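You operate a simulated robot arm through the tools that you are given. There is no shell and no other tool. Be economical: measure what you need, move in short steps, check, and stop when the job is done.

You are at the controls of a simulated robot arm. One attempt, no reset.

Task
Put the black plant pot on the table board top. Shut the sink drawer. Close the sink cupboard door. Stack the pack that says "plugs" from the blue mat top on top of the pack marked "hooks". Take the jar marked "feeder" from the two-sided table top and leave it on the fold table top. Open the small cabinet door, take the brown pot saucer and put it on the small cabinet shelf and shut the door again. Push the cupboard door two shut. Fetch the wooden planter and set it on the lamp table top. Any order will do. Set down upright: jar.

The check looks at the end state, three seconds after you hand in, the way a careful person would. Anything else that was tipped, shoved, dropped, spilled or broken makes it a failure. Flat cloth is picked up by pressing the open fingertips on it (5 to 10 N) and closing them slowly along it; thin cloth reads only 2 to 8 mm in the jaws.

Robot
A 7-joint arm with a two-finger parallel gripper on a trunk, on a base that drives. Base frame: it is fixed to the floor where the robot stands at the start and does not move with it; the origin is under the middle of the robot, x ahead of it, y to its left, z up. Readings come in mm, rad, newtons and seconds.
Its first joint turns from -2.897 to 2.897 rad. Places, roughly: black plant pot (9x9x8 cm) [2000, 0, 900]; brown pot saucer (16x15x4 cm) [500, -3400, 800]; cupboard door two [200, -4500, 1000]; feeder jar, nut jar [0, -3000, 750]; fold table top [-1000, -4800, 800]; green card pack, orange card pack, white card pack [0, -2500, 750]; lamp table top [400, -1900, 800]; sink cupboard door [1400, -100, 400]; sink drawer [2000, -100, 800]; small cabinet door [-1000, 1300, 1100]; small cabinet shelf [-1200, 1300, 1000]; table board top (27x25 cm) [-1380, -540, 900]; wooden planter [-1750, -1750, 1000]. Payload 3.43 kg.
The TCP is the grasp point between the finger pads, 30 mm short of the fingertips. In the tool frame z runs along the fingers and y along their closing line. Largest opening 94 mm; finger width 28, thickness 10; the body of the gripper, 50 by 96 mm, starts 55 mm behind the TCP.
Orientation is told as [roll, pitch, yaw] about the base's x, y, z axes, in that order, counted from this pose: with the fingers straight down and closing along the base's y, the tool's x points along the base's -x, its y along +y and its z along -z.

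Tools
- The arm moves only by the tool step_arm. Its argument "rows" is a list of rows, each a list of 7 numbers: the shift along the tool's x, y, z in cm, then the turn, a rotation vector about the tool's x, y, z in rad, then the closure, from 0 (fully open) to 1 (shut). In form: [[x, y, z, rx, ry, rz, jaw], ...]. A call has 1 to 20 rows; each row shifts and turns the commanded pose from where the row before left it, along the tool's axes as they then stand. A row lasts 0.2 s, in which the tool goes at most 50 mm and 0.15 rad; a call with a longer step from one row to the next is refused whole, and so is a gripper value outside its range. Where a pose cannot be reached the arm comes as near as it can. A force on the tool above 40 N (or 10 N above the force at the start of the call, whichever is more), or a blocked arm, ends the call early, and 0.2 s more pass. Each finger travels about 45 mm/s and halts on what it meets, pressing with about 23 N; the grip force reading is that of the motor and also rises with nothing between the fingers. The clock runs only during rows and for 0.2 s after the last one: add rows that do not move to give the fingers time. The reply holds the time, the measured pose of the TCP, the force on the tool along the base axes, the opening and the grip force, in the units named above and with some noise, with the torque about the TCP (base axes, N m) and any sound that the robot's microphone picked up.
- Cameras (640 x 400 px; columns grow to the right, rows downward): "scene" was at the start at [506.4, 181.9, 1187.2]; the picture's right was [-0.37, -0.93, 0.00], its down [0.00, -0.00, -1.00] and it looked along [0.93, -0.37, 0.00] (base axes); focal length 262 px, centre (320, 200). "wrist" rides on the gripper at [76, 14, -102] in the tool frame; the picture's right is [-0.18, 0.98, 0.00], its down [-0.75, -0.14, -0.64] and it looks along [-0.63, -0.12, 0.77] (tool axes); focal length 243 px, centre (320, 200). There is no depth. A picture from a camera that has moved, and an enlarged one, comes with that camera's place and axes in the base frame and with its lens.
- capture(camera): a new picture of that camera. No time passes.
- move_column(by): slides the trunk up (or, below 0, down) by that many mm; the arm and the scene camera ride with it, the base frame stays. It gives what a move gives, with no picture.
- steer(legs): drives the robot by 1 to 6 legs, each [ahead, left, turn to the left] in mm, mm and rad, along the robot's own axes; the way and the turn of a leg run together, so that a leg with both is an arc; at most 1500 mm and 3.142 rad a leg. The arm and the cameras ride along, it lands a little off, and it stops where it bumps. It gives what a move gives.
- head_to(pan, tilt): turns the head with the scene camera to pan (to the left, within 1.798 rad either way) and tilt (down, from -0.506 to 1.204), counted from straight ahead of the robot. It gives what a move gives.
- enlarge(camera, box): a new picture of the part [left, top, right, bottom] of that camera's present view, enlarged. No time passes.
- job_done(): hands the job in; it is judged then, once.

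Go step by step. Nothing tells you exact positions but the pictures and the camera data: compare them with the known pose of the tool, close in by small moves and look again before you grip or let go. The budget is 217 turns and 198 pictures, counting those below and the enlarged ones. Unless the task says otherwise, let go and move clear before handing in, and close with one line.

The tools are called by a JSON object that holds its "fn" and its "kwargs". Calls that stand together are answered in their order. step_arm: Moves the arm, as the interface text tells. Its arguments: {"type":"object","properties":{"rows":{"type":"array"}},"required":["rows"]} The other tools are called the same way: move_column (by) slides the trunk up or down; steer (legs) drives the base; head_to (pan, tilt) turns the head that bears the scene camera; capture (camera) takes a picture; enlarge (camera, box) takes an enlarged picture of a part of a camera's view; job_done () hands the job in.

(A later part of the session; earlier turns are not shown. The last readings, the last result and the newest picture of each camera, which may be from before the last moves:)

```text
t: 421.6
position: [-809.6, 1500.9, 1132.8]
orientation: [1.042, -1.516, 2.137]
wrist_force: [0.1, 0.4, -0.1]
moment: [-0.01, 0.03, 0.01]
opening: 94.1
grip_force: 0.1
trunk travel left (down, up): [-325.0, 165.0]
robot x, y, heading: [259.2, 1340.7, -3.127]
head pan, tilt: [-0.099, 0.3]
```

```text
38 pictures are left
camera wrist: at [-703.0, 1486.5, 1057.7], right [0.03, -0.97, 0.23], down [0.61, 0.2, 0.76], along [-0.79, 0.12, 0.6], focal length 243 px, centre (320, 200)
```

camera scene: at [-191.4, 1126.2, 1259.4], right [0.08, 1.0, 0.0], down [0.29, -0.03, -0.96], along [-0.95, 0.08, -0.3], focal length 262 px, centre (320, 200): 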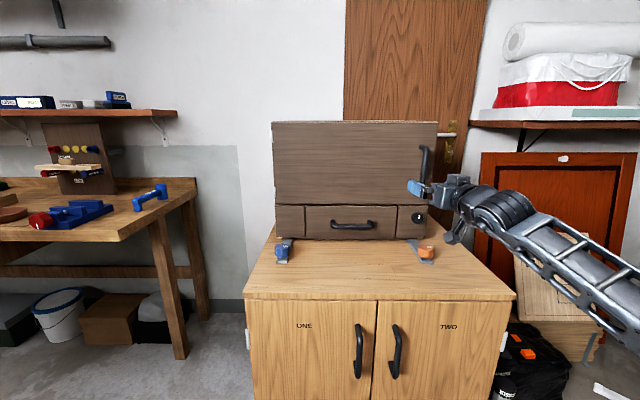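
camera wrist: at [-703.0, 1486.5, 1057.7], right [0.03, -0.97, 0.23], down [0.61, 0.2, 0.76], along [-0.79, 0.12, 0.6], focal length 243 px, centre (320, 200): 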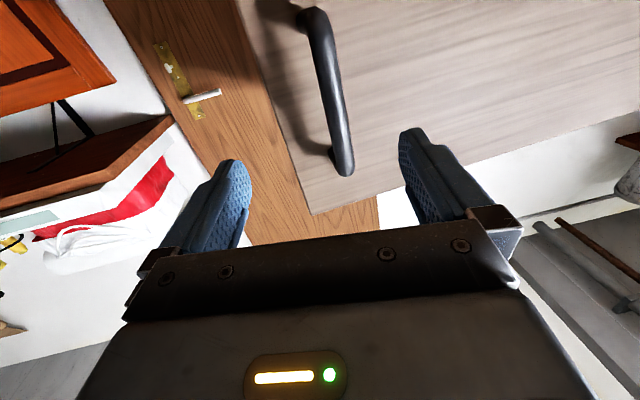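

The cabinet's front plane is at about x≈−920 with its right edge at y≈1538, and the bar is near (−890,1485). With wide-open jaws the outer finger caught that edge. I'll narrow the jaws, centre on y=1485 and approach.

{"fn": "step_arm", "kwargs": {"rows": [[0, 1.6, 0, 0, 0, 0, 0.4], [0, 0, 0, 0, 0, 0, 0.4], [0, 0, 0, 0, 0, 0, 0.4]]}}

{"fn": "steer", "kwargs": {"legs": [[45, 0, 0]]}}

{"fn": "capture", "kwargs": {"camera": "wrist"}}

```text
t: 422.4
position: [-808.6, 1484.1, 1131.2]
orientation: [1.038, -1.515, 2.137]
wrist_force: [-0.4, 0.1, -0.5]
moment: [-0.01, -0.04, 0.0]
opening: 56.3
grip_force: 0.1
trunk travel left (down, up): [-325.0, 165.0]
robot x, y, heading: [260.5, 1340.7, -3.124]
head pan, tilt: [-0.099, 0.3]
```

```text
t: 423.3
position: [-853.2, 1485.0, 1131.5]
orientation: [1.04, -1.515, 2.137]
wrist_force: [0.0, 0.0, 0.0]
moment: [0.0, -0.03, -0.01]
opening: 56.2
grip_force: 0.0
trunk travel left (down, up): [-325.0, 165.0]
robot x, y, heading: [215.7, 1338.2, -3.124]
head pan, tilt: [-0.099, 0.3]
```

```text
37 pictures are left
camera wrist: at [-747.1, 1470.1, 1057.9], right [0.03, -0.97, 0.23], down [0.61, 0.2, 0.76], along [-0.79, 0.12, 0.6], focal length 243 px, centre (320, 200)
```

wrist: 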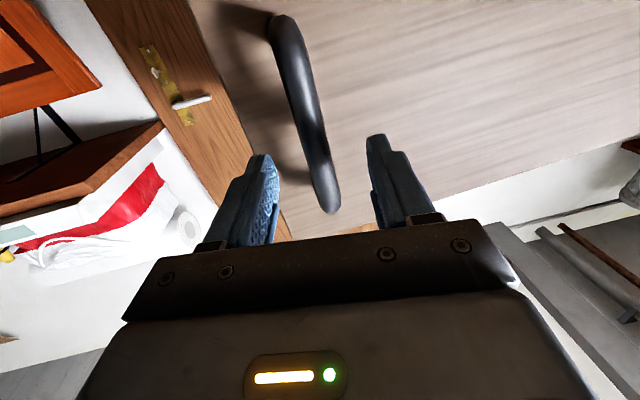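

Well centred. I'll advance in 1 cm steps until I feel the door, then close.

{"fn": "step_arm", "kwargs": {"rows": [[0, 0, 1, 0, 0, 0, 0.4], [0, 0, 1, 0, 0, 0, 0.4], [0, 0, 1, 0, 0, 0, 0.4], [0, 0, 0, 0, 0, 0, 0.4]]}}

{"fn": "step_arm", "kwargs": {"rows": [[0, 0, 0, 0, 0, 0, 0.7], [0, 0, 0, 0, 0, 0, 1], [0, 0, 0, 0, 0, 0, 1], [0, 0, 0, 0, 0, 0, 1]]}}

{"fn": "capture", "kwargs": {"camera": "wrist"}}

```text
t: 424.3
position: [-884.1, 1484.1, 1131.7]
orientation: [1.044, -1.515, 2.133]
wrist_force: [-0.3, -0.3, -0.4]
moment: [0.03, -0.02, -0.03]
opening: 56.5
grip_force: 0.1
trunk travel left (down, up): [-325.0, 165.0]
robot x, y, heading: [218.8, 1340.4, -3.127]
head pan, tilt: [-0.099, 0.3]
```

```text
t: 425.3
position: [-883.4, 1485.2, 1131.5]
orientation: [1.026, -1.518, 2.15]
wrist_force: [1.0, 0.0, 0.7]
moment: [0.93, -0.1, -0.01]
opening: 21.3
grip_force: 44.7
trunk travel left (down, up): [-325.0, 165.0]
robot x, y, heading: [219.5, 1341.1, -3.128]
head pan, tilt: [-0.099, 0.3]
```

```text
36 pictures are left
camera wrist: at [-777.7, 1469.7, 1057.6], right [0.03, -0.97, 0.23], down [0.61, 0.2, 0.76], along [-0.79, 0.12, 0.6], focal length 243 px, centre (320, 200)
```

wrist: 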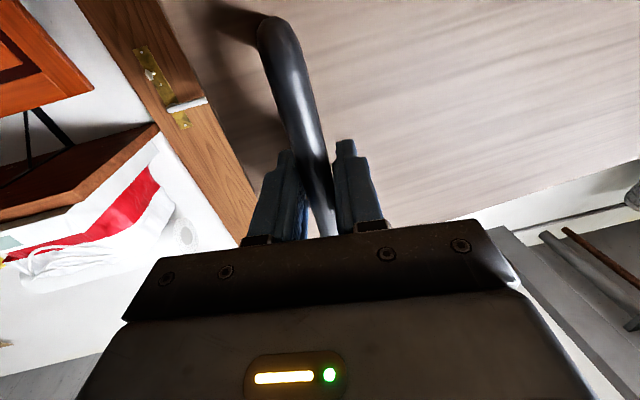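

The bar is gripped. I'll open the door by moving the base on an arc around the hinge (about (−985,1062)), beginning with a small step.

{"fn": "steer", "kwargs": {"legs": [[-13, 60, -0.05]]}}

{"fn": "steer", "kwargs": {"legs": [[-13, 60, -0.05]]}}

{"fn": "capture", "kwargs": {"camera": "scene"}}

```text
t: 426.3
position: [-863.3, 1477.2, 1131.5]
orientation: [1.039, -1.515, 2.089]
wrist_force: [-0.3, 0.0, 0.7]
moment: [1.06, 0.15, 0.01]
opening: 21.2
grip_force: 44.9
trunk travel left (down, up): [-325.0, 165.0]
robot x, y, heading: [229.9, 1276.9, 3.105]
head pan, tilt: [-0.099, 0.3]
```

```text
t: 427.3
position: [-842.4, 1469.7, 1132.4]
orientation: [1.036, -1.516, 2.041]
wrist_force: [-2.1, -4.9, -0.4]
moment: [1.06, 0.1, 0.06]
opening: 21.0
grip_force: 45.1
trunk travel left (down, up): [-325.0, 165.0]
robot x, y, heading: [240.9, 1214.6, 3.054]
head pan, tilt: [-0.099, 0.3]
```

```text
35 pictures are left
camera scene: at [-294.5, 1054.9, 1259.0], right [0.19, 0.98, 0.0], down [0.29, -0.06, -0.96], along [-0.94, 0.18, -0.3], focal length 262 px, centre (320, 200)
```

scene: 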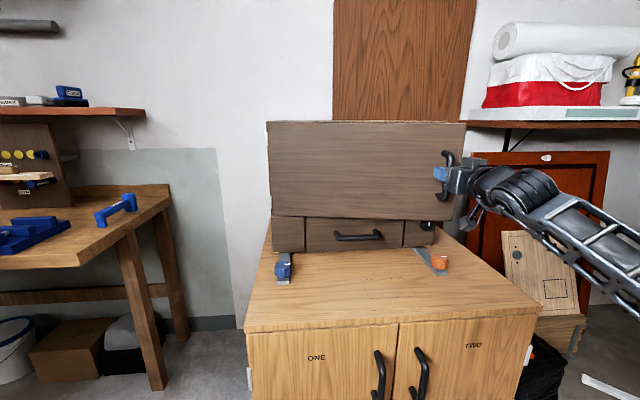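

The door opens smoothly with almost no force. I'll continue along the arc.

{"fn": "steer", "kwargs": {"legs": [[-26, 121, -0.1], [-26, 121, -0.1], [-26, 121, -0.1]]}}

{"fn": "steer", "kwargs": {"legs": [[-26, 121, -0.1], [-26, 121, -0.1], [-26, 121, -0.1], [-26, 121, -0.1]]}}

{"fn": "capture", "kwargs": {"camera": "scene"}}

```text
t: 430.2
position: [-730.5, 1404.5, 1132.9]
orientation: [1.033, -1.516, 1.75]
wrist_force: [-16.2, -20.5, 0.6]
moment: [0.95, -0.38, 0.05]
opening: 20.9
grip_force: 44.9
trunk travel left (down, up): [-325.0, 165.0]
robot x, y, heading: [229.9, 850.1, 2.75]
head pan, tilt: [-0.099, 0.3]
```

```text
t: 432.6
position: [-667.6, 1346.8, 1132.7]
orientation: [1.017, -1.522, 1.575]
wrist_force: [0.4, -0.2, -1.8]
moment: [0.86, -0.74, -0.05]
opening: 20.8
grip_force: 45.2
trunk travel left (down, up): [-325.0, 165.0]
robot x, y, heading: [164.7, 611.9, 2.557]
head pan, tilt: [-0.099, 0.3]
stopped in leg 3: the force on the tool passed its limit at 45 N (the readings are from after the stop); the commanded pose is now the measured one
```

```text
34 pictures are left
camera scene: at [-378.2, 728.4, 1259.0], right [0.63, 0.77, 0.0], down [0.23, -0.19, -0.96], along [-0.74, 0.61, -0.3], focal length 262 px, centre (320, 200)
```

scene: 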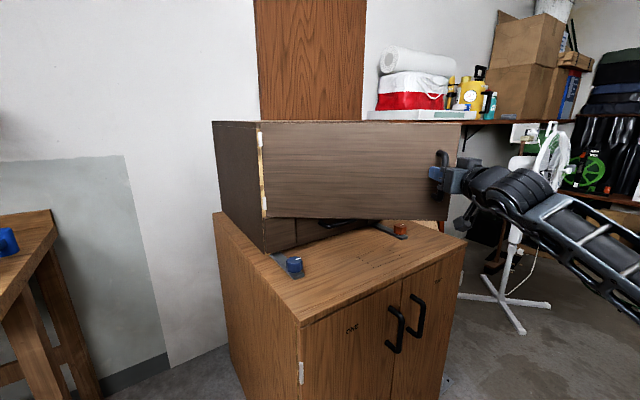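

It's open by about 0.6 rad. A little force built up from my hinge estimate; with a better fit (−1018,1040) I'll continue the arc.

{"fn": "steer", "kwargs": {"legs": [[-30, 122, -0.1], [-30, 122, -0.1]]}}

{"fn": "steer", "kwargs": {"legs": [[-30, 122, -0.1], [-30, 122, -0.1], [-30, 122, -0.1]]}}

{"fn": "capture", "kwargs": {"camera": "scene"}}

```text
t: 434.7
position: [-614.2, 1271.3, 1131.8]
orientation: [1.031, -1.519, 1.359]
wrist_force: [-14.4, -8.4, -0.6]
moment: [0.61, -0.77, 0.06]
opening: 21.0
grip_force: 45.3
trunk travel left (down, up): [-325.0, 165.0]
robot x, y, heading: [55.0, 389.9, 2.348]
head pan, tilt: [-0.099, 0.3]
```

```text
t: 437.7
position: [-565.9, 1140.7, 1132.4]
orientation: [1.035, -1.517, 1.059]
wrist_force: [19.8, 5.2, -2.1]
moment: [0.3, -1.03, -0.02]
opening: 20.9
grip_force: 45.1
trunk travel left (down, up): [-325.0, 165.0]
robot x, y, heading: [-190.3, 96.0, 2.053]
head pan, tilt: [-0.099, 0.3]
```

```text
33 pictures are left
camera scene: at [-608.6, 460.7, 1259.2], right [0.93, 0.37, 0.0], down [0.11, -0.27, -0.96], along [-0.36, 0.89, -0.3], focal length 262 px, centre (320, 200)
```

scene: 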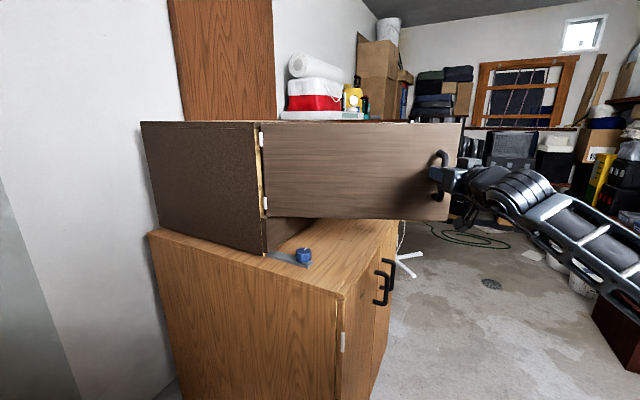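

The door is about 63° open. I'll continue the arc by another 0.35 rad, which keeps clear of the workbench, then release.

{"fn": "steer", "kwargs": {"legs": [[-30, 122, -0.1], [-30, 122, -0.1], [-30, 122, -0.1], [-15, 61, -0.05]]}}

{"fn": "step_arm", "kwargs": {"rows": [[0, 0, 0, 0, 0, 0, 0.6], [0, 0, 0, 0, 0, 0, 0.4], [0, 0, 0, 0, 0, 0, 0.4]]}}

{"fn": "capture", "kwargs": {"camera": "scene"}}

```text
t: 441.3
position: [-561.0, 977.5, 1131.1]
orientation: [1.026, -1.52, 0.715]
wrist_force: [8.8, -1.7, -0.4]
moment: [0.14, -1.03, 0.05]
opening: 21.0
grip_force: 44.9
trunk travel left (down, up): [-325.0, 165.0]
robot x, y, heading: [-564.5, -128.3, 1.701]
head pan, tilt: [-0.099, 0.3]
```

```text
t: 442.1
position: [-561.4, 978.0, 1131.4]
orientation: [1.027, -1.519, 0.718]
wrist_force: [0.9, 0.6, -0.4]
moment: [0.01, 0.02, 0.0]
opening: 56.5
grip_force: 0.1
trunk travel left (down, up): [-325.0, 165.0]
robot x, y, heading: [-564.2, -127.1, 1.7]
head pan, tilt: [-0.099, 0.3]
```

```text
32 pictures are left
camera scene: at [-835.0, 353.9, 1259.0], right [1.0, 0.03, 0.0], down [0.01, -0.3, -0.96], along [-0.03, 0.95, -0.3], focal length 262 px, centre (320, 200)
```

scene: 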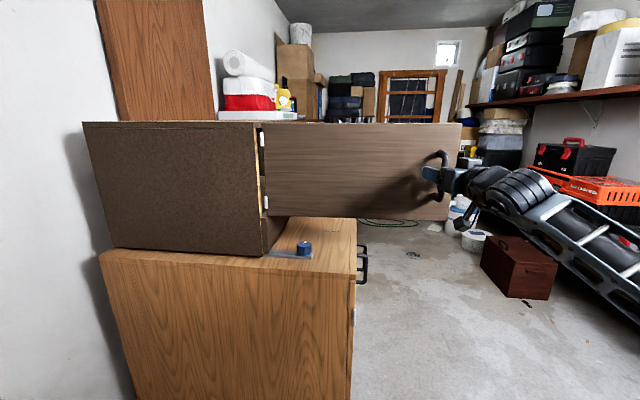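

The door stands at about 85–90° open. I'll withdraw, fold the tool back to pointing down, then turn the jaws 90° and tilt them to match the saucer's flared near wall for a firmer grip.

{"fn": "steer", "kwargs": {"legs": [[-170, 0, 0]]}}

{"fn": "step_arm", "kwargs": {"rows": [[0, 0, -5, 0, 0.138, 0, 0], [0, 0, -5, 0, 0.138, 0, 0], [0, 0, -5, 0, 0.138, 0, 0], [0, 0, -5, 0, 0.138, 0, 0], [0, 0, -5, 0, 0.138, 0, 0], [0, 0, -5, 0, 0.138, 0, 0], [0, 0, 0, 0, 0.138, 0, 0], [0, 0, 0, 0, 0.138, 0, 0], [0, 0, 0, 0, 0.138, 0, 0], [0, 0, 0, 0, 0.138, 0, 0], [0, 0, 0, 0, 0.138, 0, 0]]}}

{"fn": "step_arm", "kwargs": {"rows": [[0, 0, 0, 0, 0, 0.143, 0], [0, 0, 0, 0, 0, 0.143, 0], [0, 0, 0, 0, 0, 0.143, 0], [0, 0, 0, 0, 0, 0.143, 0], [0, 0, 0, 0, 0, 0.143, 0], [0, 0, 0, 0, 0, 0.143, 0], [0, 0, 0, 0, 0, 0.143, 0], [0, 0, 0, 0, 0, 0.143, 0], [0, 0, 0, 0, 0, 0.143, 0], [0, 0, 0, 0, 0, 0.143, 0], [0, 0, 0, 0, 0, 0.141, 0]]}}

{"fn": "steer", "kwargs": {"legs": [[0, 0, 1.44]]}}

```text
t: 443.5
position: [-541.0, 812.6, 1131.5]
orientation: [1.024, -1.519, 0.719]
wrist_force: [0.3, -0.1, -0.5]
moment: [-0.02, 0.01, -0.01]
opening: 56.5
grip_force: 0.2
trunk travel left (down, up): [-325.0, 165.0]
robot x, y, heading: [-542.5, -296.2, 1.707]
head pan, tilt: [-0.099, 0.3]
```

```text
t: 445.9
position: [-489.5, 547.1, 1236.7]
orientation: [0.045, -0.022, 1.741]
wrist_force: [1.0, 0.2, -0.2]
moment: [0.01, -0.01, 0.01]
opening: 94.1
grip_force: 0.2
trunk travel left (down, up): [-325.0, 165.0]
robot x, y, heading: [-543.4, -293.5, 1.705]
head pan, tilt: [-0.099, 0.3]
```

```text
t: 448.3
position: [-489.3, 546.6, 1236.5]
orientation: [0.026, 0.043, 0.171]
wrist_force: [0.9, -0.2, 0.9]
moment: [-0.02, -0.01, 0.0]
opening: 94.1
grip_force: 0.0
trunk travel left (down, up): [-325.0, 165.0]
robot x, y, heading: [-538.6, -291.5, 1.701]
head pan, tilt: [-0.099, 0.3]
```

```text
t: 452.2
position: [-1366.5, -122.8, 1239.0]
orientation: [0.027, 0.043, 1.599]
wrist_force: [-0.9, 1.1, -0.4]
moment: [0.0, 0.01, -0.04]
opening: 93.9
grip_force: 0.0
trunk travel left (down, up): [-325.0, 165.0]
robot x, y, heading: [-541.9, -294.1, 3.14]
head pan, tilt: [-0.099, 0.3]
```

{"fn": "step_arm", "kwargs": {"rows": [[4, 0, 0, 0, 0, 0, 0], [4, 0, 0, 0, 0, 0, 0], [4, 0, 0, 0, 0, 0, 0], [4, 0, 0, -0.13, 0, 0, 0], [4, 0, 0, -0.13, 0, 0, 0], [0, 0, 0, -0.12, 0, 0, 0]]}}

{"fn": "steer", "kwargs": {"legs": [[-202, -295, 0]]}}

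{"fn": "move_column", "kwargs": {"by": -200}}

{"fn": "capture", "kwargs": {"camera": "wrist"}}

{"fn": "head_to", "kwargs": {"pan": -0.3, "tilt": 0.5}}

{"fn": "capture", "kwargs": {"camera": "scene"}}

```text
t: 453.6
position: [-1360.3, -321.4, 1245.8]
orientation: [0.406, 0.043, 1.6]
wrist_force: [-0.5, -0.2, -0.6]
moment: [0.03, -0.04, 0.0]
opening: 93.8
grip_force: 0.1
trunk travel left (down, up): [-325.0, 165.0]
robot x, y, heading: [-542.4, -291.6, 3.131]
head pan, tilt: [-0.099, 0.3]
```

```text
t: 455.9
position: [-1157.6, -29.5, 1245.3]
orientation: [0.405, 0.045, 1.595]
wrist_force: [-0.9, 0.5, 0.7]
moment: [0.03, 0.01, 0.0]
opening: 94.3
grip_force: 0.0
trunk travel left (down, up): [-325.0, 165.0]
robot x, y, heading: [-341.7, -5.7, 3.127]
head pan, tilt: [-0.099, 0.3]
```

```text
t: 458.1
position: [-1157.1, -28.7, 1045.7]
orientation: [0.404, 0.044, 1.595]
wrist_force: [0.5, -0.1, -0.4]
moment: [0.01, -0.03, 0.01]
opening: 94.2
grip_force: 0.0
trunk travel left (down, up): [-125.0, 365.0]
robot x, y, heading: [-341.1, -6.1, 3.125]
head pan, tilt: [-0.099, 0.3]
```

```text
31 pictures are left
camera wrist: at [-1127.6, -100.4, 1147.1], right [-0.91, 0.18, 0.38], down [0.36, 0.79, 0.5], along [-0.21, 0.59, -0.78], focal length 243 px, centre (320, 200)
```

wrist: 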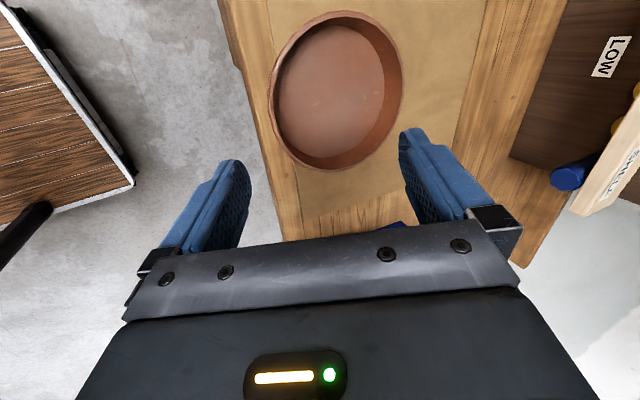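

```text
t: 458.8
position: [-1158.2, -28.3, 1045.7]
orientation: [0.407, 0.044, 1.595]
wrist_force: [-0.4, -0.2, 0.0]
moment: [0.01, 0.0, 0.02]
opening: 94.1
grip_force: 0.1
trunk travel left (down, up): [-125.0, 365.0]
robot x, y, heading: [-338.2, -4.5, 3.125]
head pan, tilt: [-0.3, 0.499]
```

```text
30 pictures are left
camera scene: at [-850.9, -186.5, 1040.7], right [0.31, 0.95, 0.0], down [0.45, -0.15, -0.88], along [-0.83, 0.27, -0.48], focal length 262 px, centre (320, 200)
```

scene: 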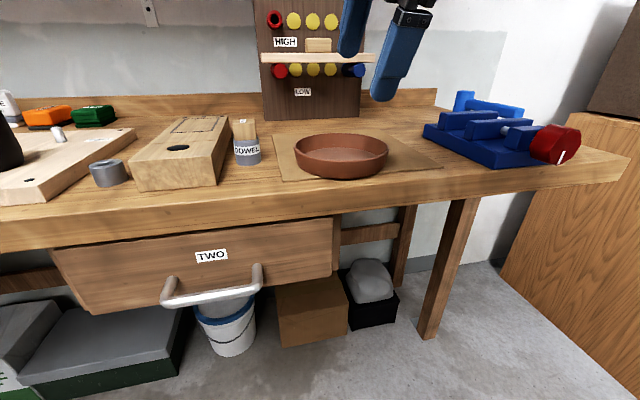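

The saucer centre is at about (−1230,−38), rim z≈907. The tilt direction is right. I'll shift over the near wall and lower partway.

{"fn": "step_arm", "kwargs": {"rows": [[1, 1.1, 0.47, 0, 0, 0, 0], [0, -1.4, 3.25, 0, 0, 0, 0], [0, -1.4, 3.25, 0, 0, 0, 0], [0, -1.3, 3.25, 0, 0, 0, 0]]}}

{"fn": "capture", "kwargs": {"camera": "wrist"}}

{"fn": "enlarge", "kwargs": {"camera": "scene", "box": [260, 40, 460, 200]}}

```text
t: 459.8
position: [-1172.9, -44.8, 939.7]
orientation: [0.407, 0.043, 1.596]
wrist_force: [0.9, 0.3, 0.6]
moment: [0.01, -0.01, 0.03]
opening: 94.1
grip_force: 0.1
trunk travel left (down, up): [-125.0, 365.0]
robot x, y, heading: [-341.8, -6.4, 3.127]
head pan, tilt: [-0.3, 0.499]
```

```text
29 pictures are left
camera wrist: at [-1141.5, -115.7, 1041.0], right [-0.91, 0.18, 0.38], down [0.36, 0.79, 0.5], along [-0.21, 0.59, -0.78], focal length 243 px, centre (320, 200)
```

wrist: 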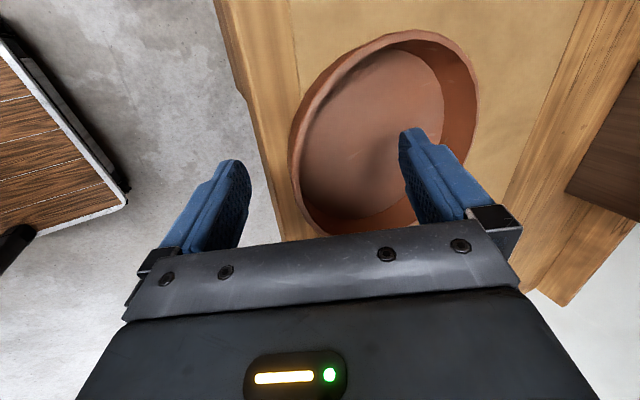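

```text
2.50 times, centred on (360, 120) of scene
camera zoom: at [-850.7, -186.4, 1040.8], right [0.31, 0.95, 0.0], down [0.46, -0.15, -0.88], along [-0.83, 0.27, -0.48], focal length 656 px, centre (220, 400)
```

zoom: 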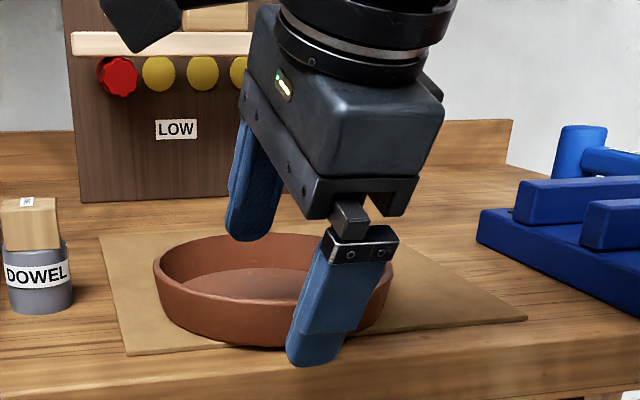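

Finger positions look right. I'll lower 2.7 cm and close.

{"fn": "step_arm", "kwargs": {"rows": [[0, -0.6, 1.3, 0, 0, 0, 0], [0, -0.45, 1.2, 0, 0, 0, 0]]}}

{"fn": "step_arm", "kwargs": {"rows": [[0, 0, 0, 0, 0, 0, 0.4], [0, 0, 0, 0, 0, 0, 0.7], [0, 0, 0, 0, 0, 0, 1], [0, 0, 0, 0, 0, 0, 1], [0, 0, 0, 0, 0, 0, 1], [0, 0, 0, 0, 0, 0, 1]]}}

{"fn": "enlarge", "kwargs": {"camera": "scene", "box": [260, 40, 460, 200]}}

```text
t: 460.4
position: [-1169.9, -45.3, 912.8]
orientation: [0.405, 0.044, 1.595]
wrist_force: [-0.1, 0.4, 0.0]
moment: [0.0, -0.03, -0.03]
opening: 94.0
grip_force: 0.2
trunk travel left (down, up): [-125.0, 365.0]
robot x, y, heading: [-334.8, -6.0, 3.125]
head pan, tilt: [-0.3, 0.499]
```

```text
t: 461.4
position: [-1163.4, -44.4, 910.1]
orientation: [0.386, 0.043, 1.598]
wrist_force: [36.3, 3.5, -2.2]
moment: [0.23, -1.08, -0.41]
opening: 45.3
grip_force: 22.8
trunk travel left (down, up): [-125.0, 365.0]
robot x, y, heading: [-339.9, -6.1, 3.129]
head pan, tilt: [-0.3, 0.499]
stopped in row 4: the force on the tool passed its limit at 44 N (the readings are from after the stop); the commanded pose is now the measured one
```

```text
2.50 times, centred on (360, 120) of scene
camera zoom: at [-849.4, -186.2, 1041.1], right [0.31, 0.95, 0.0], down [0.45, -0.15, -0.88], along [-0.83, 0.27, -0.48], focal length 656 px, centre (220, 400)
```

zoom: 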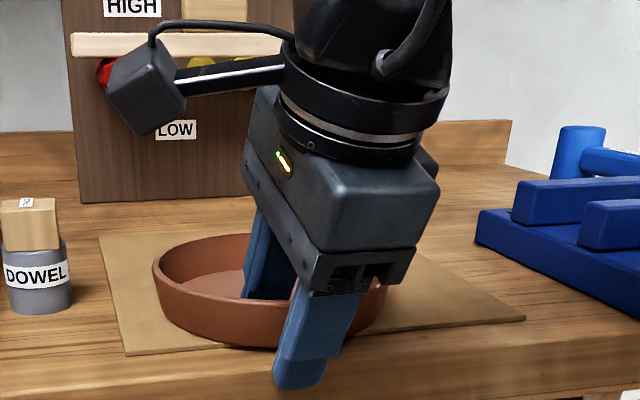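

The outer finger dipped below the bench's edge and pressed on it. I'll open, raise 1.5 cm, reduce the tilt and close again.

{"fn": "step_arm", "kwargs": {"rows": [[0, 0, 0, 0, 0, 0, 0.3], [0, 0, 0, 0, 0, 0, 0], [0, 0, 0, 0, 0, 0, 0], [0, 0.6, -1.4, 0, 0, 0, 0], [0, 0.3, 0.1, 0.12, 0, 0, 0]]}}

{"fn": "step_arm", "kwargs": {"rows": [[0, 0, 0, 0, 0, 0, 0.4], [0, 0, 0, 0, 0, 0, 0.7], [0, 0, 0, 0, 0, 0, 1], [0, 0, 0, 0, 0, 0, 1], [0, 0, 0, 0, 0, 0, 1], [0, 0, 0, 0, 0, 0, 1]]}}

{"fn": "enlarge", "kwargs": {"camera": "scene", "box": [260, 40, 460, 200]}}

```text
t: 462.6
position: [-1170.2, -43.4, 925.4]
orientation: [0.272, 0.043, 1.595]
wrist_force: [0.0, -0.1, 0.4]
moment: [0.02, 0.01, 0.0]
opening: 94.0
grip_force: 0.0
trunk travel left (down, up): [-125.0, 365.0]
robot x, y, heading: [-341.6, -6.3, 3.126]
head pan, tilt: [-0.3, 0.499]
```

```text
t: 464.0
position: [-1170.2, -43.5, 925.5]
orientation: [0.277, 0.041, 1.595]
wrist_force: [-0.3, -1.1, -1.6]
moment: [-0.03, -0.06, 0.0]
opening: 4.0
grip_force: 22.3
trunk travel left (down, up): [-125.0, 365.0]
robot x, y, heading: [-340.9, -6.0, 3.127]
head pan, tilt: [-0.3, 0.499]
```

```text
2.50 times, centred on (360, 120) of scene
camera zoom: at [-850.5, -186.4, 1040.6], right [0.31, 0.95, 0.0], down [0.46, -0.15, -0.88], along [-0.83, 0.27, -0.48], focal length 656 px, centre (220, 400)
```

zoom: 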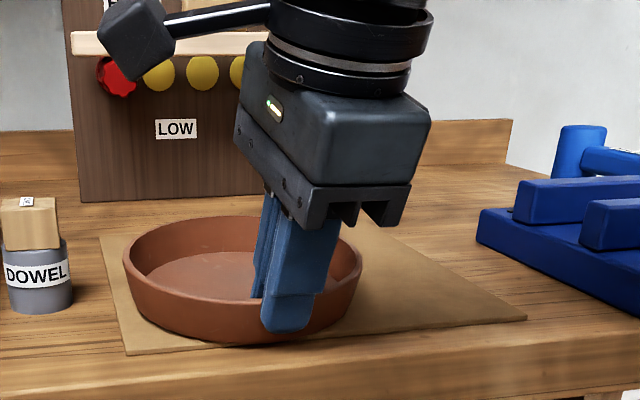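

Only the rim edge is caught (4 mm). I'll open a little, go lower with a narrow opening until I feel the bench, and close again.

{"fn": "step_arm", "kwargs": {"rows": [[0, 0, 0, 0, 0, 0, 0.7], [0, 0, 0, 0, 0, 0, 0.65], [0, -0.1, 0.5, 0, 0, 0, 0.65], [0, -0.1, 0.4, 0, 0, 0, 0.65], [0, -0.1, 0.3, 0, 0, 0, 0.65]]}}

{"fn": "capture", "kwargs": {"camera": "wrist"}}

```text
t: 465.2
position: [-1172.2, -45.1, 916.1]
orientation: [0.277, 0.042, 1.596]
wrist_force: [5.6, 2.7, 26.9]
moment: [0.36, -0.58, -0.03]
opening: 31.4
grip_force: 0.1
trunk travel left (down, up): [-125.0, 365.0]
robot x, y, heading: [-341.4, -8.5, 3.13]
head pan, tilt: [-0.3, 0.499]
```

```text
25 pictures are left
camera wrist: at [-1153.5, -115.4, 1020.4], right [-0.95, 0.17, 0.26], down [0.29, 0.78, 0.55], along [-0.11, 0.6, -0.8], focal length 243 px, centre (320, 200)
```

wrist: 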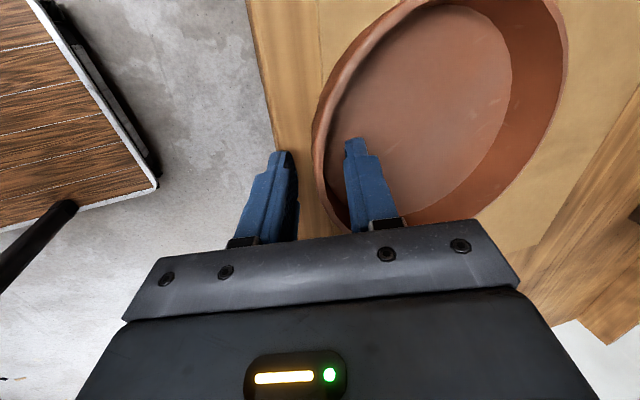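

I'm touching down, and the saucer's nearest point is about 25 mm to the left. I'll lift 2 mm, shift left, and close.

{"fn": "step_arm", "kwargs": {"rows": [[0, -0.3, -0.2, 0, 0, 0, 0.65], [1.2, 0, 0, 0, 0, 0, 0.65], [1.2, 0, 0, 0, 0, 0, 0.65], [0, 0, 0, 0, 0, 0, 0.8], [0, 0, 0, 0, 0, 0, 1], [0, 0, 0, 0, 0, 0, 1], [0, 0, 0, 0, 0, 0, 1]]}}

{"fn": "step_arm", "kwargs": {"rows": [[0, 0.15, -0.6, 0, 0, 0, 1], [0, 0.5, -2, 0, 0, 0, 1]]}}

{"fn": "capture", "kwargs": {"camera": "scene"}}

```text
t: 466.8
position: [-1165.5, -69.5, 916.9]
orientation: [0.275, 0.044, 1.597]
wrist_force: [6.0, -4.3, 24.8]
moment: [-0.31, 0.33, 0.08]
opening: 5.5
grip_force: 22.6
trunk travel left (down, up): [-125.0, 365.0]
robot x, y, heading: [-339.3, -8.4, 3.126]
head pan, tilt: [-0.3, 0.499]
```

```text
t: 467.4
position: [-1165.9, -66.3, 941.1]
orientation: [0.272, 0.042, 1.596]
wrist_force: [0.6, 0.6, -1.1]
moment: [-0.01, -0.05, -0.03]
opening: 4.3
grip_force: 22.9
trunk travel left (down, up): [-125.0, 365.0]
robot x, y, heading: [-335.0, -6.7, 3.125]
head pan, tilt: [-0.3, 0.499]
```

```text
24 pictures are left
camera scene: at [-850.6, -186.3, 1040.3], right [0.31, 0.95, 0.0], down [0.46, -0.15, -0.88], along [-0.83, 0.27, -0.48], focal length 262 px, centre (320, 200)
```

scene: 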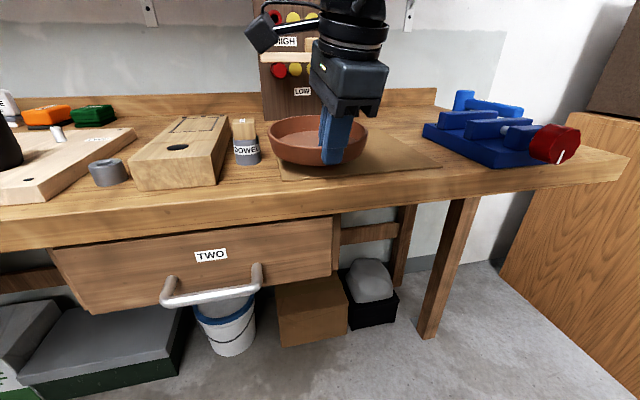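

The saucer is held on its near wall (wall about 4–5 mm). I'll raise and zoom to check how level it is.

{"fn": "move_column", "kwargs": {"by": 200}}

{"fn": "enlarge", "kwargs": {"camera": "scene", "box": [220, 20, 440, 190]}}

```text
t: 469.6
position: [-1166.1, -67.2, 1143.5]
orientation: [0.275, 0.042, 1.595]
wrist_force: [-0.6, -0.6, -1.3]
moment: [0.0, -0.06, -0.01]
opening: 4.0
grip_force: 23.1
trunk travel left (down, up): [-325.0, 165.0]
robot x, y, heading: [-342.3, -8.4, 3.131]
head pan, tilt: [-0.3, 0.499]
```

```text
2.35 times, centred on (330, 105) of scene
camera zoom: at [-850.5, -186.4, 1240.6], right [0.31, 0.95, 0.0], down [0.46, -0.15, -0.88], along [-0.83, 0.27, -0.48], focal length 618 px, centre (296, 424)
```

zoom: 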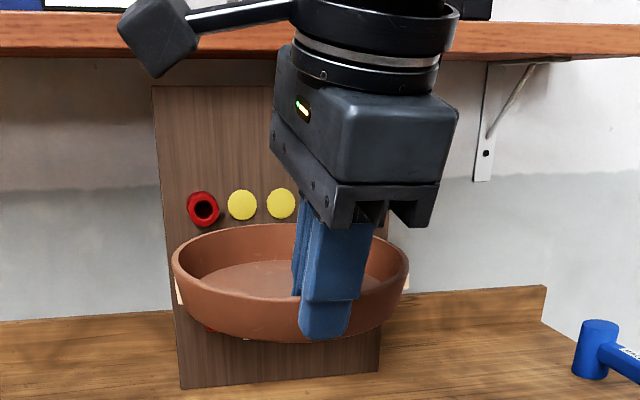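

Held level. I'll drive back, swing wide around the open door's end and line up in front of the cabinet.

{"fn": "steer", "kwargs": {"legs": [[-640, 0, 0.01], [0, -620, 0], [-260, 0, 0], [0, -735, 0]]}}

{"fn": "head_to", "kwargs": {"pan": 0.0, "tilt": 0.15}}

{"fn": "capture", "kwargs": {"camera": "scene"}}

```text
t: 479.7
position: [-254.6, 959.9, 1143.1]
orientation: [0.273, 0.043, 1.546]
wrist_force: [-0.1, 0.2, 0.0]
moment: [0.0, -0.1, 0.01]
opening: 3.9
grip_force: 23.3
trunk travel left (down, up): [-325.0, 165.0]
robot x, y, heading: [576.4, 984.3, 3.08]
head pan, tilt: [-0.3, 0.499]
stopped in leg 4: the robot was blocked; the commanded pose is now the measured one
```

```text
t: 480.6
position: [-254.3, 960.3, 1143.5]
orientation: [0.273, 0.042, 1.547]
wrist_force: [0.6, -0.6, -0.8]
moment: [-0.02, -0.03, -0.01]
opening: 3.9
grip_force: 22.6
trunk travel left (down, up): [-325.0, 165.0]
robot x, y, heading: [574.2, 980.6, 3.079]
head pan, tilt: [0.0, 0.15]
```

```text
22 pictures are left
camera scene: at [48.6, 798.5, 1272.9], right [0.06, 1.0, 0.0], down [0.15, -0.01, -0.99], along [-0.99, 0.06, -0.15], focal length 262 px, centre (320, 200)
```

scene: 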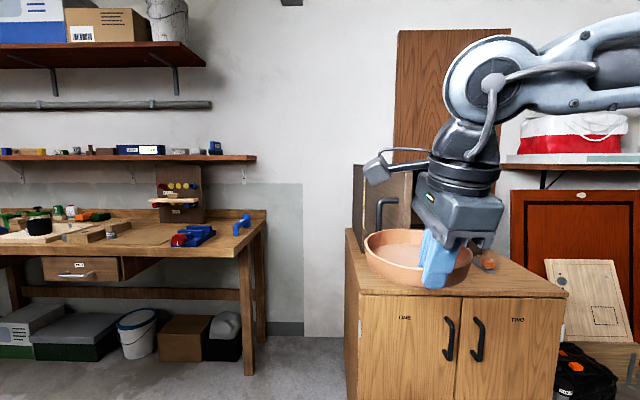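

I brushed something at my right rear (the low shelf). I'll move forward 60 mm, straighten, and continue sideways.

{"fn": "steer", "kwargs": {"legs": [[60, 0, 0.06], [0, -200, 0]]}}

{"fn": "capture", "kwargs": {"camera": "scene"}}

```text
t: 481.4
position: [-274.1, 941.4, 1144.0]
orientation: [0.272, 0.043, 1.564]
wrist_force: [-0.1, -0.4, -0.9]
moment: [-0.01, -0.08, -0.03]
opening: 4.2
grip_force: 22.4
trunk travel left (down, up): [-325.0, 165.0]
robot x, y, heading: [553.8, 974.6, 3.092]
head pan, tilt: [0.0, 0.15]
stopped in leg 1: the robot was blocked; the commanded pose is now the measured one
```

```text
21 pictures are left
camera scene: at [30.8, 784.4, 1273.0], right [0.04, 1.0, 0.0], down [0.15, -0.01, -0.99], along [-0.99, 0.04, -0.15], focal length 262 px, centre (320, 200)
```

scene: 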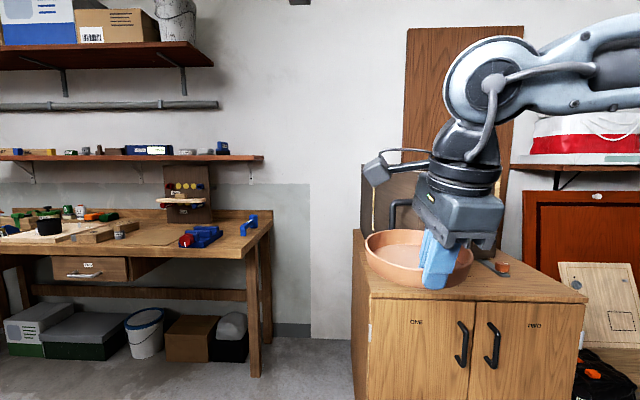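

My rear is against the low bench (its edge at x≈700). I'll raise the saucer above door height, retract the arm, move forward and then slide sideways.

{"fn": "move_column", "kwargs": {"by": 160}}

{"fn": "step_arm", "kwargs": {"rows": [[0, -3.8, -1.06, 0, 0, 0, 1], [0, -3.8, -1.06, 0, 0, 0, 1], [0, -3.8, -1.06, 0, 0, 0, 1], [0, -3.8, -1.06, 0, 0, 0, 1]]}}

{"fn": "steer", "kwargs": {"legs": [[0, 60, 0], [240, 0, 0.045], [0, -430, 0]]}}

{"fn": "capture", "kwargs": {"camera": "scene"}}

```text
t: 483.3
position: [-274.4, 940.1, 1302.9]
orientation: [0.273, 0.043, 1.566]
wrist_force: [0.7, -0.7, -0.7]
moment: [0.0, -0.08, -0.02]
opening: 3.8
grip_force: 23.2
trunk travel left (down, up): [-485.0, 5.0]
robot x, y, heading: [552.9, 978.6, 3.102]
head pan, tilt: [0.0, 0.15]
```

```text
t: 484.3
position: [-117.6, 937.9, 1301.4]
orientation: [0.271, 0.042, 1.564]
wrist_force: [0.0, -0.6, -1.6]
moment: [-0.01, -0.04, -0.02]
opening: 4.1
grip_force: 22.4
trunk travel left (down, up): [-485.0, 5.0]
robot x, y, heading: [552.1, 975.8, 3.104]
head pan, tilt: [0.0, 0.15]
```

```text
t: 488.9
position: [-359.2, 1303.5, 1302.7]
orientation: [0.273, 0.043, 1.602]
wrist_force: [-0.6, -0.1, -0.8]
moment: [0.02, -0.07, 0.0]
opening: 4.0
grip_force: 23.1
trunk travel left (down, up): [-485.0, 5.0]
robot x, y, heading: [309.7, 1369.6, 3.132]
head pan, tilt: [0.0, 0.15]
```

```text
20 pictures are left
camera scene: at [-205.7, 1154.1, 1433.0], right [0.0, 1.0, 0.0], down [0.15, 0.0, -0.99], along [-0.99, 0.0, -0.15], focal length 262 px, centre (320, 200)
```

scene: 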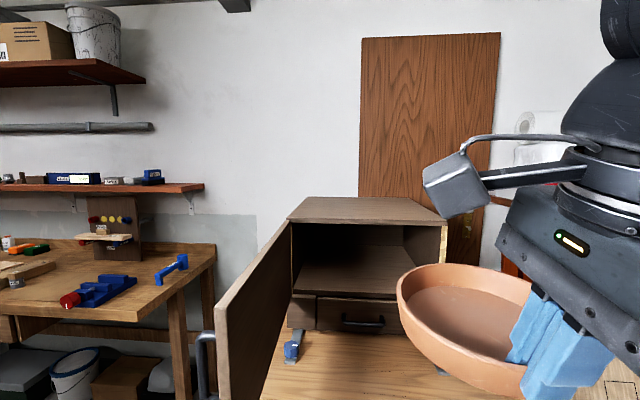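

The open cabinet is clearly visible: shelf floor at z≈1008, y from about 1064 to 1509. I'll lower to entry height, extend the arm, and advance partway.

{"fn": "move_column", "kwargs": {"by": -235}}

{"fn": "step_arm", "kwargs": {"rows": [[0, 3.8, 1.06, 0, 0, 0, 1], [0, 3.8, 1.06, 0, 0, 0, 1], [0, 3.8, 1.06, 0, 0, 0, 1], [0, 3.8, 1.06, 0, 0, 0, 1]]}}

{"fn": "steer", "kwargs": {"legs": [[260, 0, 0]]}}

{"fn": "head_to", "kwargs": {"pan": -0.3, "tilt": 0.15}}

{"fn": "capture", "kwargs": {"camera": "scene"}}

```text
t: 491.4
position: [-359.5, 1303.5, 1066.8]
orientation: [0.271, 0.04, 1.601]
wrist_force: [-0.4, 0.1, -1.0]
moment: [0.03, -0.05, 0.03]
opening: 3.9
grip_force: 22.4
trunk travel left (down, up): [-250.0, 240.0]
robot x, y, heading: [311.3, 1367.3, 3.137]
head pan, tilt: [0.0, 0.15]
```

```text
t: 492.4
position: [-518.2, 1297.9, 1067.2]
orientation: [0.273, 0.043, 1.605]
wrist_force: [0.7, 0.0, -0.5]
moment: [0.0, -0.04, -0.01]
opening: 4.0
grip_force: 22.2
trunk travel left (down, up): [-250.0, 240.0]
robot x, y, heading: [306.5, 1366.9, 3.136]
head pan, tilt: [0.0, 0.15]
```

```text
t: 494.2
position: [-778.6, 1299.9, 1068.0]
orientation: [0.274, 0.043, 1.603]
wrist_force: [0.5, -0.7, -0.7]
moment: [0.0, -0.07, -0.01]
opening: 3.9
grip_force: 23.2
trunk travel left (down, up): [-250.0, 240.0]
robot x, y, heading: [51.9, 1368.3, 3.138]
head pan, tilt: [0.0, 0.15]
```

```text
t: 495.1
position: [-778.7, 1299.4, 1068.4]
orientation: [0.273, 0.042, 1.603]
wrist_force: [-0.7, -0.4, -1.1]
moment: [0.02, -0.1, -0.01]
opening: 4.1
grip_force: 22.7
trunk travel left (down, up): [-250.0, 240.0]
robot x, y, heading: [48.4, 1367.3, 3.142]
head pan, tilt: [-0.3, 0.15]
```

```text
19 pictures are left
camera scene: at [-462.8, 1183.4, 1198.0], right [0.3, 0.95, 0.0], down [0.14, -0.04, -0.99], along [-0.94, 0.3, -0.15], focal length 262 px, centre (320, 200)
```

scene: 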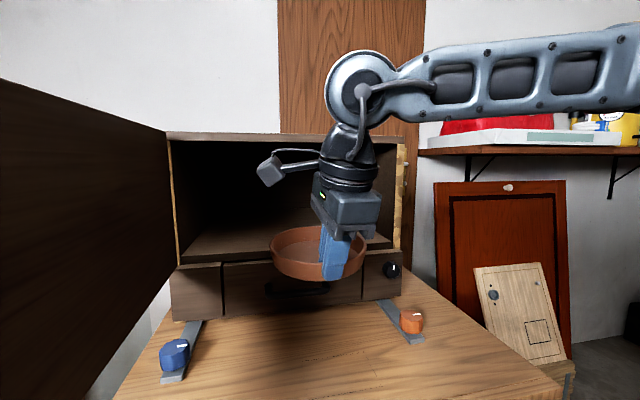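

The saucer is in front of the opening at the right height. I'll lower slightly and advance into the cabinet.

{"fn": "move_column", "kwargs": {"by": -13}}

{"fn": "steer", "kwargs": {"legs": [[100, 0, 0]]}}

{"fn": "steer", "kwargs": {"legs": [[74, 0, 0]]}}

{"fn": "capture", "kwargs": {"camera": "scene"}}

```text
t: 495.7
position: [-778.6, 1299.7, 1055.1]
orientation: [0.272, 0.039, 1.603]
wrist_force: [0.4, 1.2, -0.7]
moment: [0.03, -0.1, -0.01]
opening: 4.0
grip_force: 23.0
trunk travel left (down, up): [-237.0, 253.0]
robot x, y, heading: [50.3, 1364.7, 3.134]
head pan, tilt: [-0.3, 0.15]
```

```text
t: 496.8
position: [-875.1, 1300.3, 1054.4]
orientation: [0.271, 0.042, 1.602]
wrist_force: [-0.8, 0.7, -1.4]
moment: [0.02, -0.06, 0.02]
opening: 4.1
grip_force: 23.5
trunk travel left (down, up): [-237.0, 253.0]
robot x, y, heading: [-44.7, 1369.5, 3.138]
head pan, tilt: [-0.3, 0.15]
```

```text
t: 497.8
position: [-949.3, 1300.9, 1055.3]
orientation: [0.272, 0.041, 1.602]
wrist_force: [0.7, 0.0, 0.2]
moment: [-0.03, -0.03, 0.02]
opening: 4.1
grip_force: 23.0
trunk travel left (down, up): [-237.0, 253.0]
robot x, y, heading: [-122.4, 1369.6, 3.138]
head pan, tilt: [-0.3, 0.15]
```

```text
18 pictures are left
camera scene: at [-633.3, 1184.4, 1185.0], right [0.3, 0.95, 0.0], down [0.14, -0.04, -0.99], along [-0.94, 0.3, -0.15], focal length 262 px, centre (320, 200)
```

scene: 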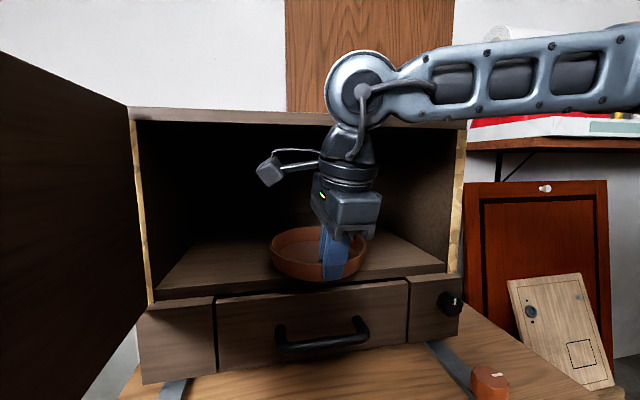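

The saucer is over the shelf. I'll lower gently until it touches.

{"fn": "step_arm", "kwargs": {"rows": [[0, 1.2, 0.33, 0, 0, 0, 1], [0, -0.2, 0.75, 0, 0, 0, 1], [0, -0.13, 0.48, 0, 0, 0, 1]]}}

{"fn": "step_arm", "kwargs": {"rows": [[0, -0.1, 0.38, 0, 0, 0, 1], [0, -0.1, 0.38, 0, 0, 0, 1]]}}

{"fn": "enlarge", "kwargs": {"camera": "scene", "box": [220, 150, 460, 320]}}

```text
t: 498.6
position: [-961.3, 1299.2, 1041.5]
orientation: [0.272, 0.043, 1.6]
wrist_force: [0.2, 0.6, -0.7]
moment: [0.01, -0.04, 0.01]
opening: 3.5
grip_force: 23.4
trunk travel left (down, up): [-237.0, 253.0]
robot x, y, heading: [-123.1, 1368.3, 3.142]
head pan, tilt: [-0.3, 0.15]
```

```text
t: 499.2
position: [-961.3, 1299.3, 1036.8]
orientation: [0.274, 0.042, 1.603]
wrist_force: [3.8, 0.6, 10.0]
moment: [0.59, 0.29, -0.21]
opening: 4.1
grip_force: 23.3
trunk travel left (down, up): [-237.0, 253.0]
robot x, y, heading: [-123.2, 1370.8, 3.13]
head pan, tilt: [-0.3, 0.15]
```

```text
2.35 times, centred on (340, 235) of scene
camera zoom: at [-632.8, 1184.5, 1185.5], right [0.3, 0.95, 0.0], down [0.14, -0.05, -0.99], along [-0.94, 0.3, -0.15], focal length 618 px, centre (273, 118)
```

zoom: 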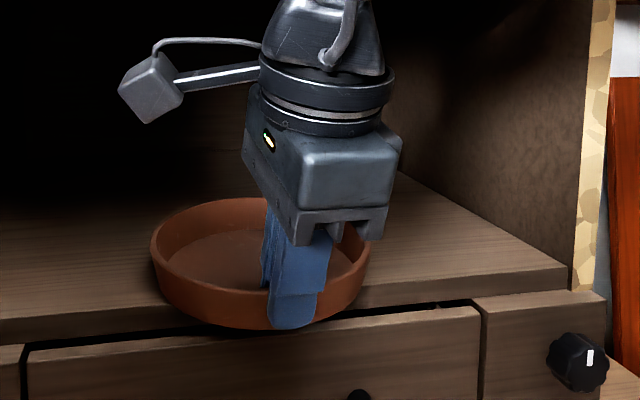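

It rests on the shelf with its near edge still slightly proud. I'll release, lift out and back off; then tilt more and push it further in with closed fingertips.

{"fn": "step_arm", "kwargs": {"rows": [[0, 0, 0, 0, 0, 0, 0.8], [0, 0, 0, 0, 0, 0, 0.7], [0, 0, 0, 0, 0, 0, 0.7], [0, 0.5, -2.5, 0, 0, 0, 0.7], [0, 0.8, -3.5, 0, 0, 0, 0.7]]}}

{"fn": "step_arm", "kwargs": {"rows": [[0, -4, -1.1, 0, 0, 0, 1], [0, -4, -1.1, 0, 0, 0, 1], [0, 0, 0, -0.14, 0, 0, 1], [0, 0, 0, -0.14, 0, 0, 1], [0, 0, 0, -0.14, 0, 0, 1]]}}

{"fn": "capture", "kwargs": {"camera": "scene"}}

```text
t: 500.4
position: [-958.5, 1302.0, 1095.5]
orientation: [0.272, 0.042, 1.603]
wrist_force: [-1.0, 0.2, -0.1]
moment: [0.0, -0.03, -0.02]
opening: 28.5
grip_force: 0.2
trunk travel left (down, up): [-237.0, 253.0]
robot x, y, heading: [-123.0, 1371.5, 3.138]
head pan, tilt: [-0.3, 0.15]
```

```text
t: 501.6
position: [-874.8, 1305.4, 1095.2]
orientation: [0.695, 0.043, 1.603]
wrist_force: [0.0, -0.2, 0.7]
moment: [0.02, -0.02, 0.0]
opening: 0.0
grip_force: 23.4
trunk travel left (down, up): [-237.0, 253.0]
robot x, y, heading: [-121.3, 1367.9, 3.137]
head pan, tilt: [-0.3, 0.15]
```

```text
16 pictures are left
camera scene: at [-633.2, 1184.4, 1185.0], right [0.3, 0.95, 0.0], down [0.14, -0.04, -0.99], along [-0.94, 0.3, -0.15], focal length 262 px, centre (320, 200)
```

scene: 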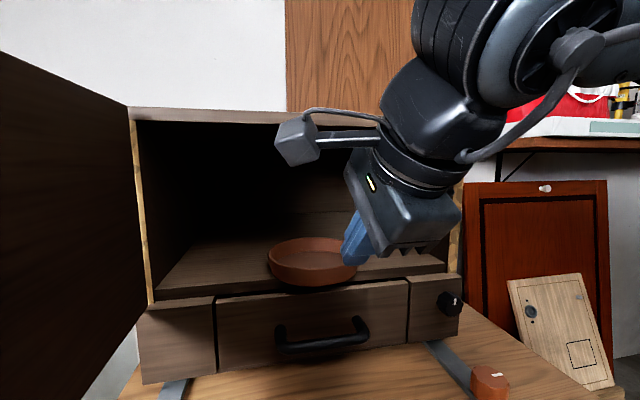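

The saucer stands level on the shelf. I'll lower the closed fingertips in front of its near wall and push it in about 45 mm.

{"fn": "step_arm", "kwargs": {"rows": [[1, -1.57, 1.88, 0, 0, 0, 1], [0, -1.57, 1.88, 0, 0, 0, 1], [0, 1.77, 1.47, 0, 0, 0, 1], [0, 1.77, 1.47, 0, 0, 0, 1], [0, 1.2, 1.0, 0, 0, 0, 1]]}}

{"fn": "step_arm", "kwargs": {"rows": [[0, 0.9, 0.75, 0, 0, 0, 1], [0, 0.9, 0.75, 0, 0, 0, 1], [0, 0.9, 0.75, 0, 0, 0, 1], [0, 0.9, 0.75, 0, 0, 0, 1]]}}

{"fn": "capture", "kwargs": {"camera": "scene"}}

```text
t: 502.8
position: [-936.6, 1288.9, 1046.5]
orientation: [0.693, 0.042, 1.602]
wrist_force: [-0.6, -0.1, 0.4]
moment: [-0.02, 0.01, 0.01]
opening: 0.2
grip_force: 22.6
trunk travel left (down, up): [-237.0, 253.0]
robot x, y, heading: [-122.2, 1369.5, 3.14]
head pan, tilt: [-0.3, 0.15]
```

```text
t: 503.8
position: [-983.4, 1291.3, 1045.3]
orientation: [0.691, 0.042, 1.602]
wrist_force: [0.3, -0.5, 0.9]
moment: [0.0, 0.03, 0.01]
opening: 0.0
grip_force: 23.0
trunk travel left (down, up): [-237.0, 253.0]
robot x, y, heading: [-120.0, 1371.6, 3.135]
head pan, tilt: [-0.3, 0.15]
```

```text
15 pictures are left
camera scene: at [-633.1, 1184.4, 1185.0], right [0.3, 0.95, 0.0], down [0.14, -0.04, -0.99], along [-0.94, 0.3, -0.15], focal length 262 px, centre (320, 200)
```

scene: 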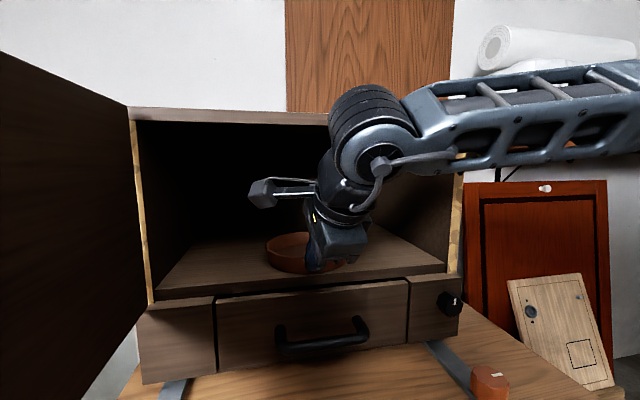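

It's now clearly behind the shelf's front edge. I'll withdraw and verify.

{"fn": "step_arm", "kwargs": {"rows": [[0, -2.5, -2.1, 0, 0, 0, 1], [0, -3, -2.5, 0, 0, 0, 1], [0, -3, -2.5, 0, 0, 0, 1]]}}

{"fn": "steer", "kwargs": {"legs": [[-150, 0, 0]]}}

{"fn": "capture", "kwargs": {"camera": "scene"}}

```text
t: 504.6
position: [-872.4, 1291.6, 1047.7]
orientation: [0.694, 0.042, 1.602]
wrist_force: [0.2, -0.1, 0.2]
moment: [0.01, 0.02, 0.01]
opening: 0.1
grip_force: 22.8
trunk travel left (down, up): [-237.0, 253.0]
robot x, y, heading: [-122.5, 1371.1, 3.14]
head pan, tilt: [-0.3, 0.15]
```

```text
t: 506.0
position: [-722.3, 1291.5, 1047.7]
orientation: [0.692, 0.041, 1.601]
wrist_force: [0.5, 0.1, -0.1]
moment: [0.0, 0.01, -0.01]
opening: 0.3
grip_force: 23.5
trunk travel left (down, up): [-237.0, 253.0]
robot x, y, heading: [25.7, 1368.8, 3.135]
head pan, tilt: [-0.3, 0.15]
```

```text
14 pictures are left
camera scene: at [-482.3, 1184.4, 1185.0], right [0.3, 0.95, 0.0], down [0.14, -0.05, -0.99], along [-0.94, 0.3, -0.15], focal length 262 px, centre (320, 200)
```

scene: 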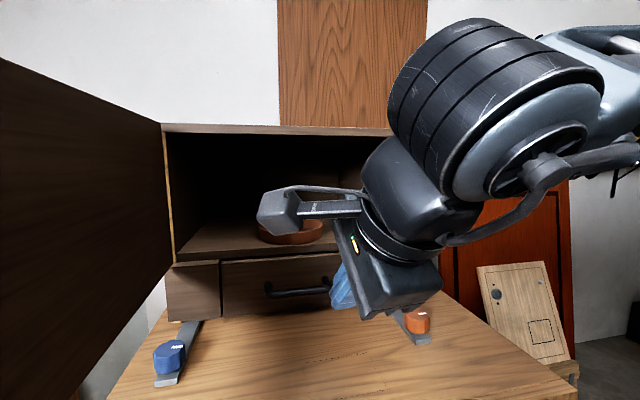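

The saucer is well inside. To close the door I'll pass the raised fingers over it to its outer side, dip the fingertips just below its top edge, and sweep it shut.

{"fn": "move_column", "kwargs": {"by": 250}}

{"fn": "steer", "kwargs": {"legs": [[-135, 0, 0], [0, 320, 0]]}}

{"fn": "move_column", "kwargs": {"by": -72}}

{"fn": "head_to", "kwargs": {"pan": -0.6, "tilt": 0.4}}

{"fn": "capture", "kwargs": {"camera": "scene"}}

```text
t: 508.6
position: [-721.8, 1291.7, 1298.3]
orientation: [0.691, 0.043, 1.603]
wrist_force: [0.5, 0.6, -0.6]
moment: [0.01, -0.01, 0.02]
opening: 0.1
grip_force: 22.5
trunk travel left (down, up): [-487.0, 3.0]
robot x, y, heading: [31.3, 1367.4, 3.137]
head pan, tilt: [-0.3, 0.15]
```

```text
t: 511.6
position: [-585.6, 975.9, 1297.7]
orientation: [0.693, 0.043, 1.604]
wrist_force: [0.1, 0.1, 0.0]
moment: [0.02, 0.0, 0.05]
opening: 0.0
grip_force: 23.1
trunk travel left (down, up): [-487.0, 3.0]
robot x, y, heading: [164.1, 1057.4, 3.14]
head pan, tilt: [-0.3, 0.15]
```

```text
t: 512.7
position: [-585.8, 976.0, 1225.9]
orientation: [0.693, 0.043, 1.604]
wrist_force: [-0.1, 0.5, -0.1]
moment: [0.03, 0.03, -0.01]
opening: 0.0
grip_force: 23.7
trunk travel left (down, up): [-415.0, 75.0]
robot x, y, heading: [160.4, 1053.5, 3.138]
head pan, tilt: [-0.3, 0.15]
```

```text
t: 513.5
position: [-586.1, 975.0, 1225.3]
orientation: [0.692, 0.041, 1.604]
wrist_force: [1.0, 0.0, 0.6]
moment: [-0.02, -0.02, 0.01]
opening: 0.1
grip_force: 22.6
trunk travel left (down, up): [-415.0, 75.0]
robot x, y, heading: [165.7, 1052.9, 3.141]
head pan, tilt: [-0.6, 0.4]
```

```text
13 pictures are left
camera scene: at [-333.9, 893.6, 1339.8], right [0.57, 0.82, 0.0], down [0.32, -0.22, -0.92], along [-0.76, 0.52, -0.39], focal length 262 px, centre (320, 200)
```

scene: 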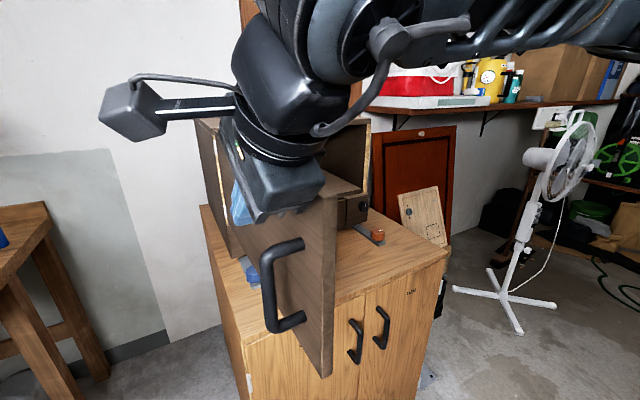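

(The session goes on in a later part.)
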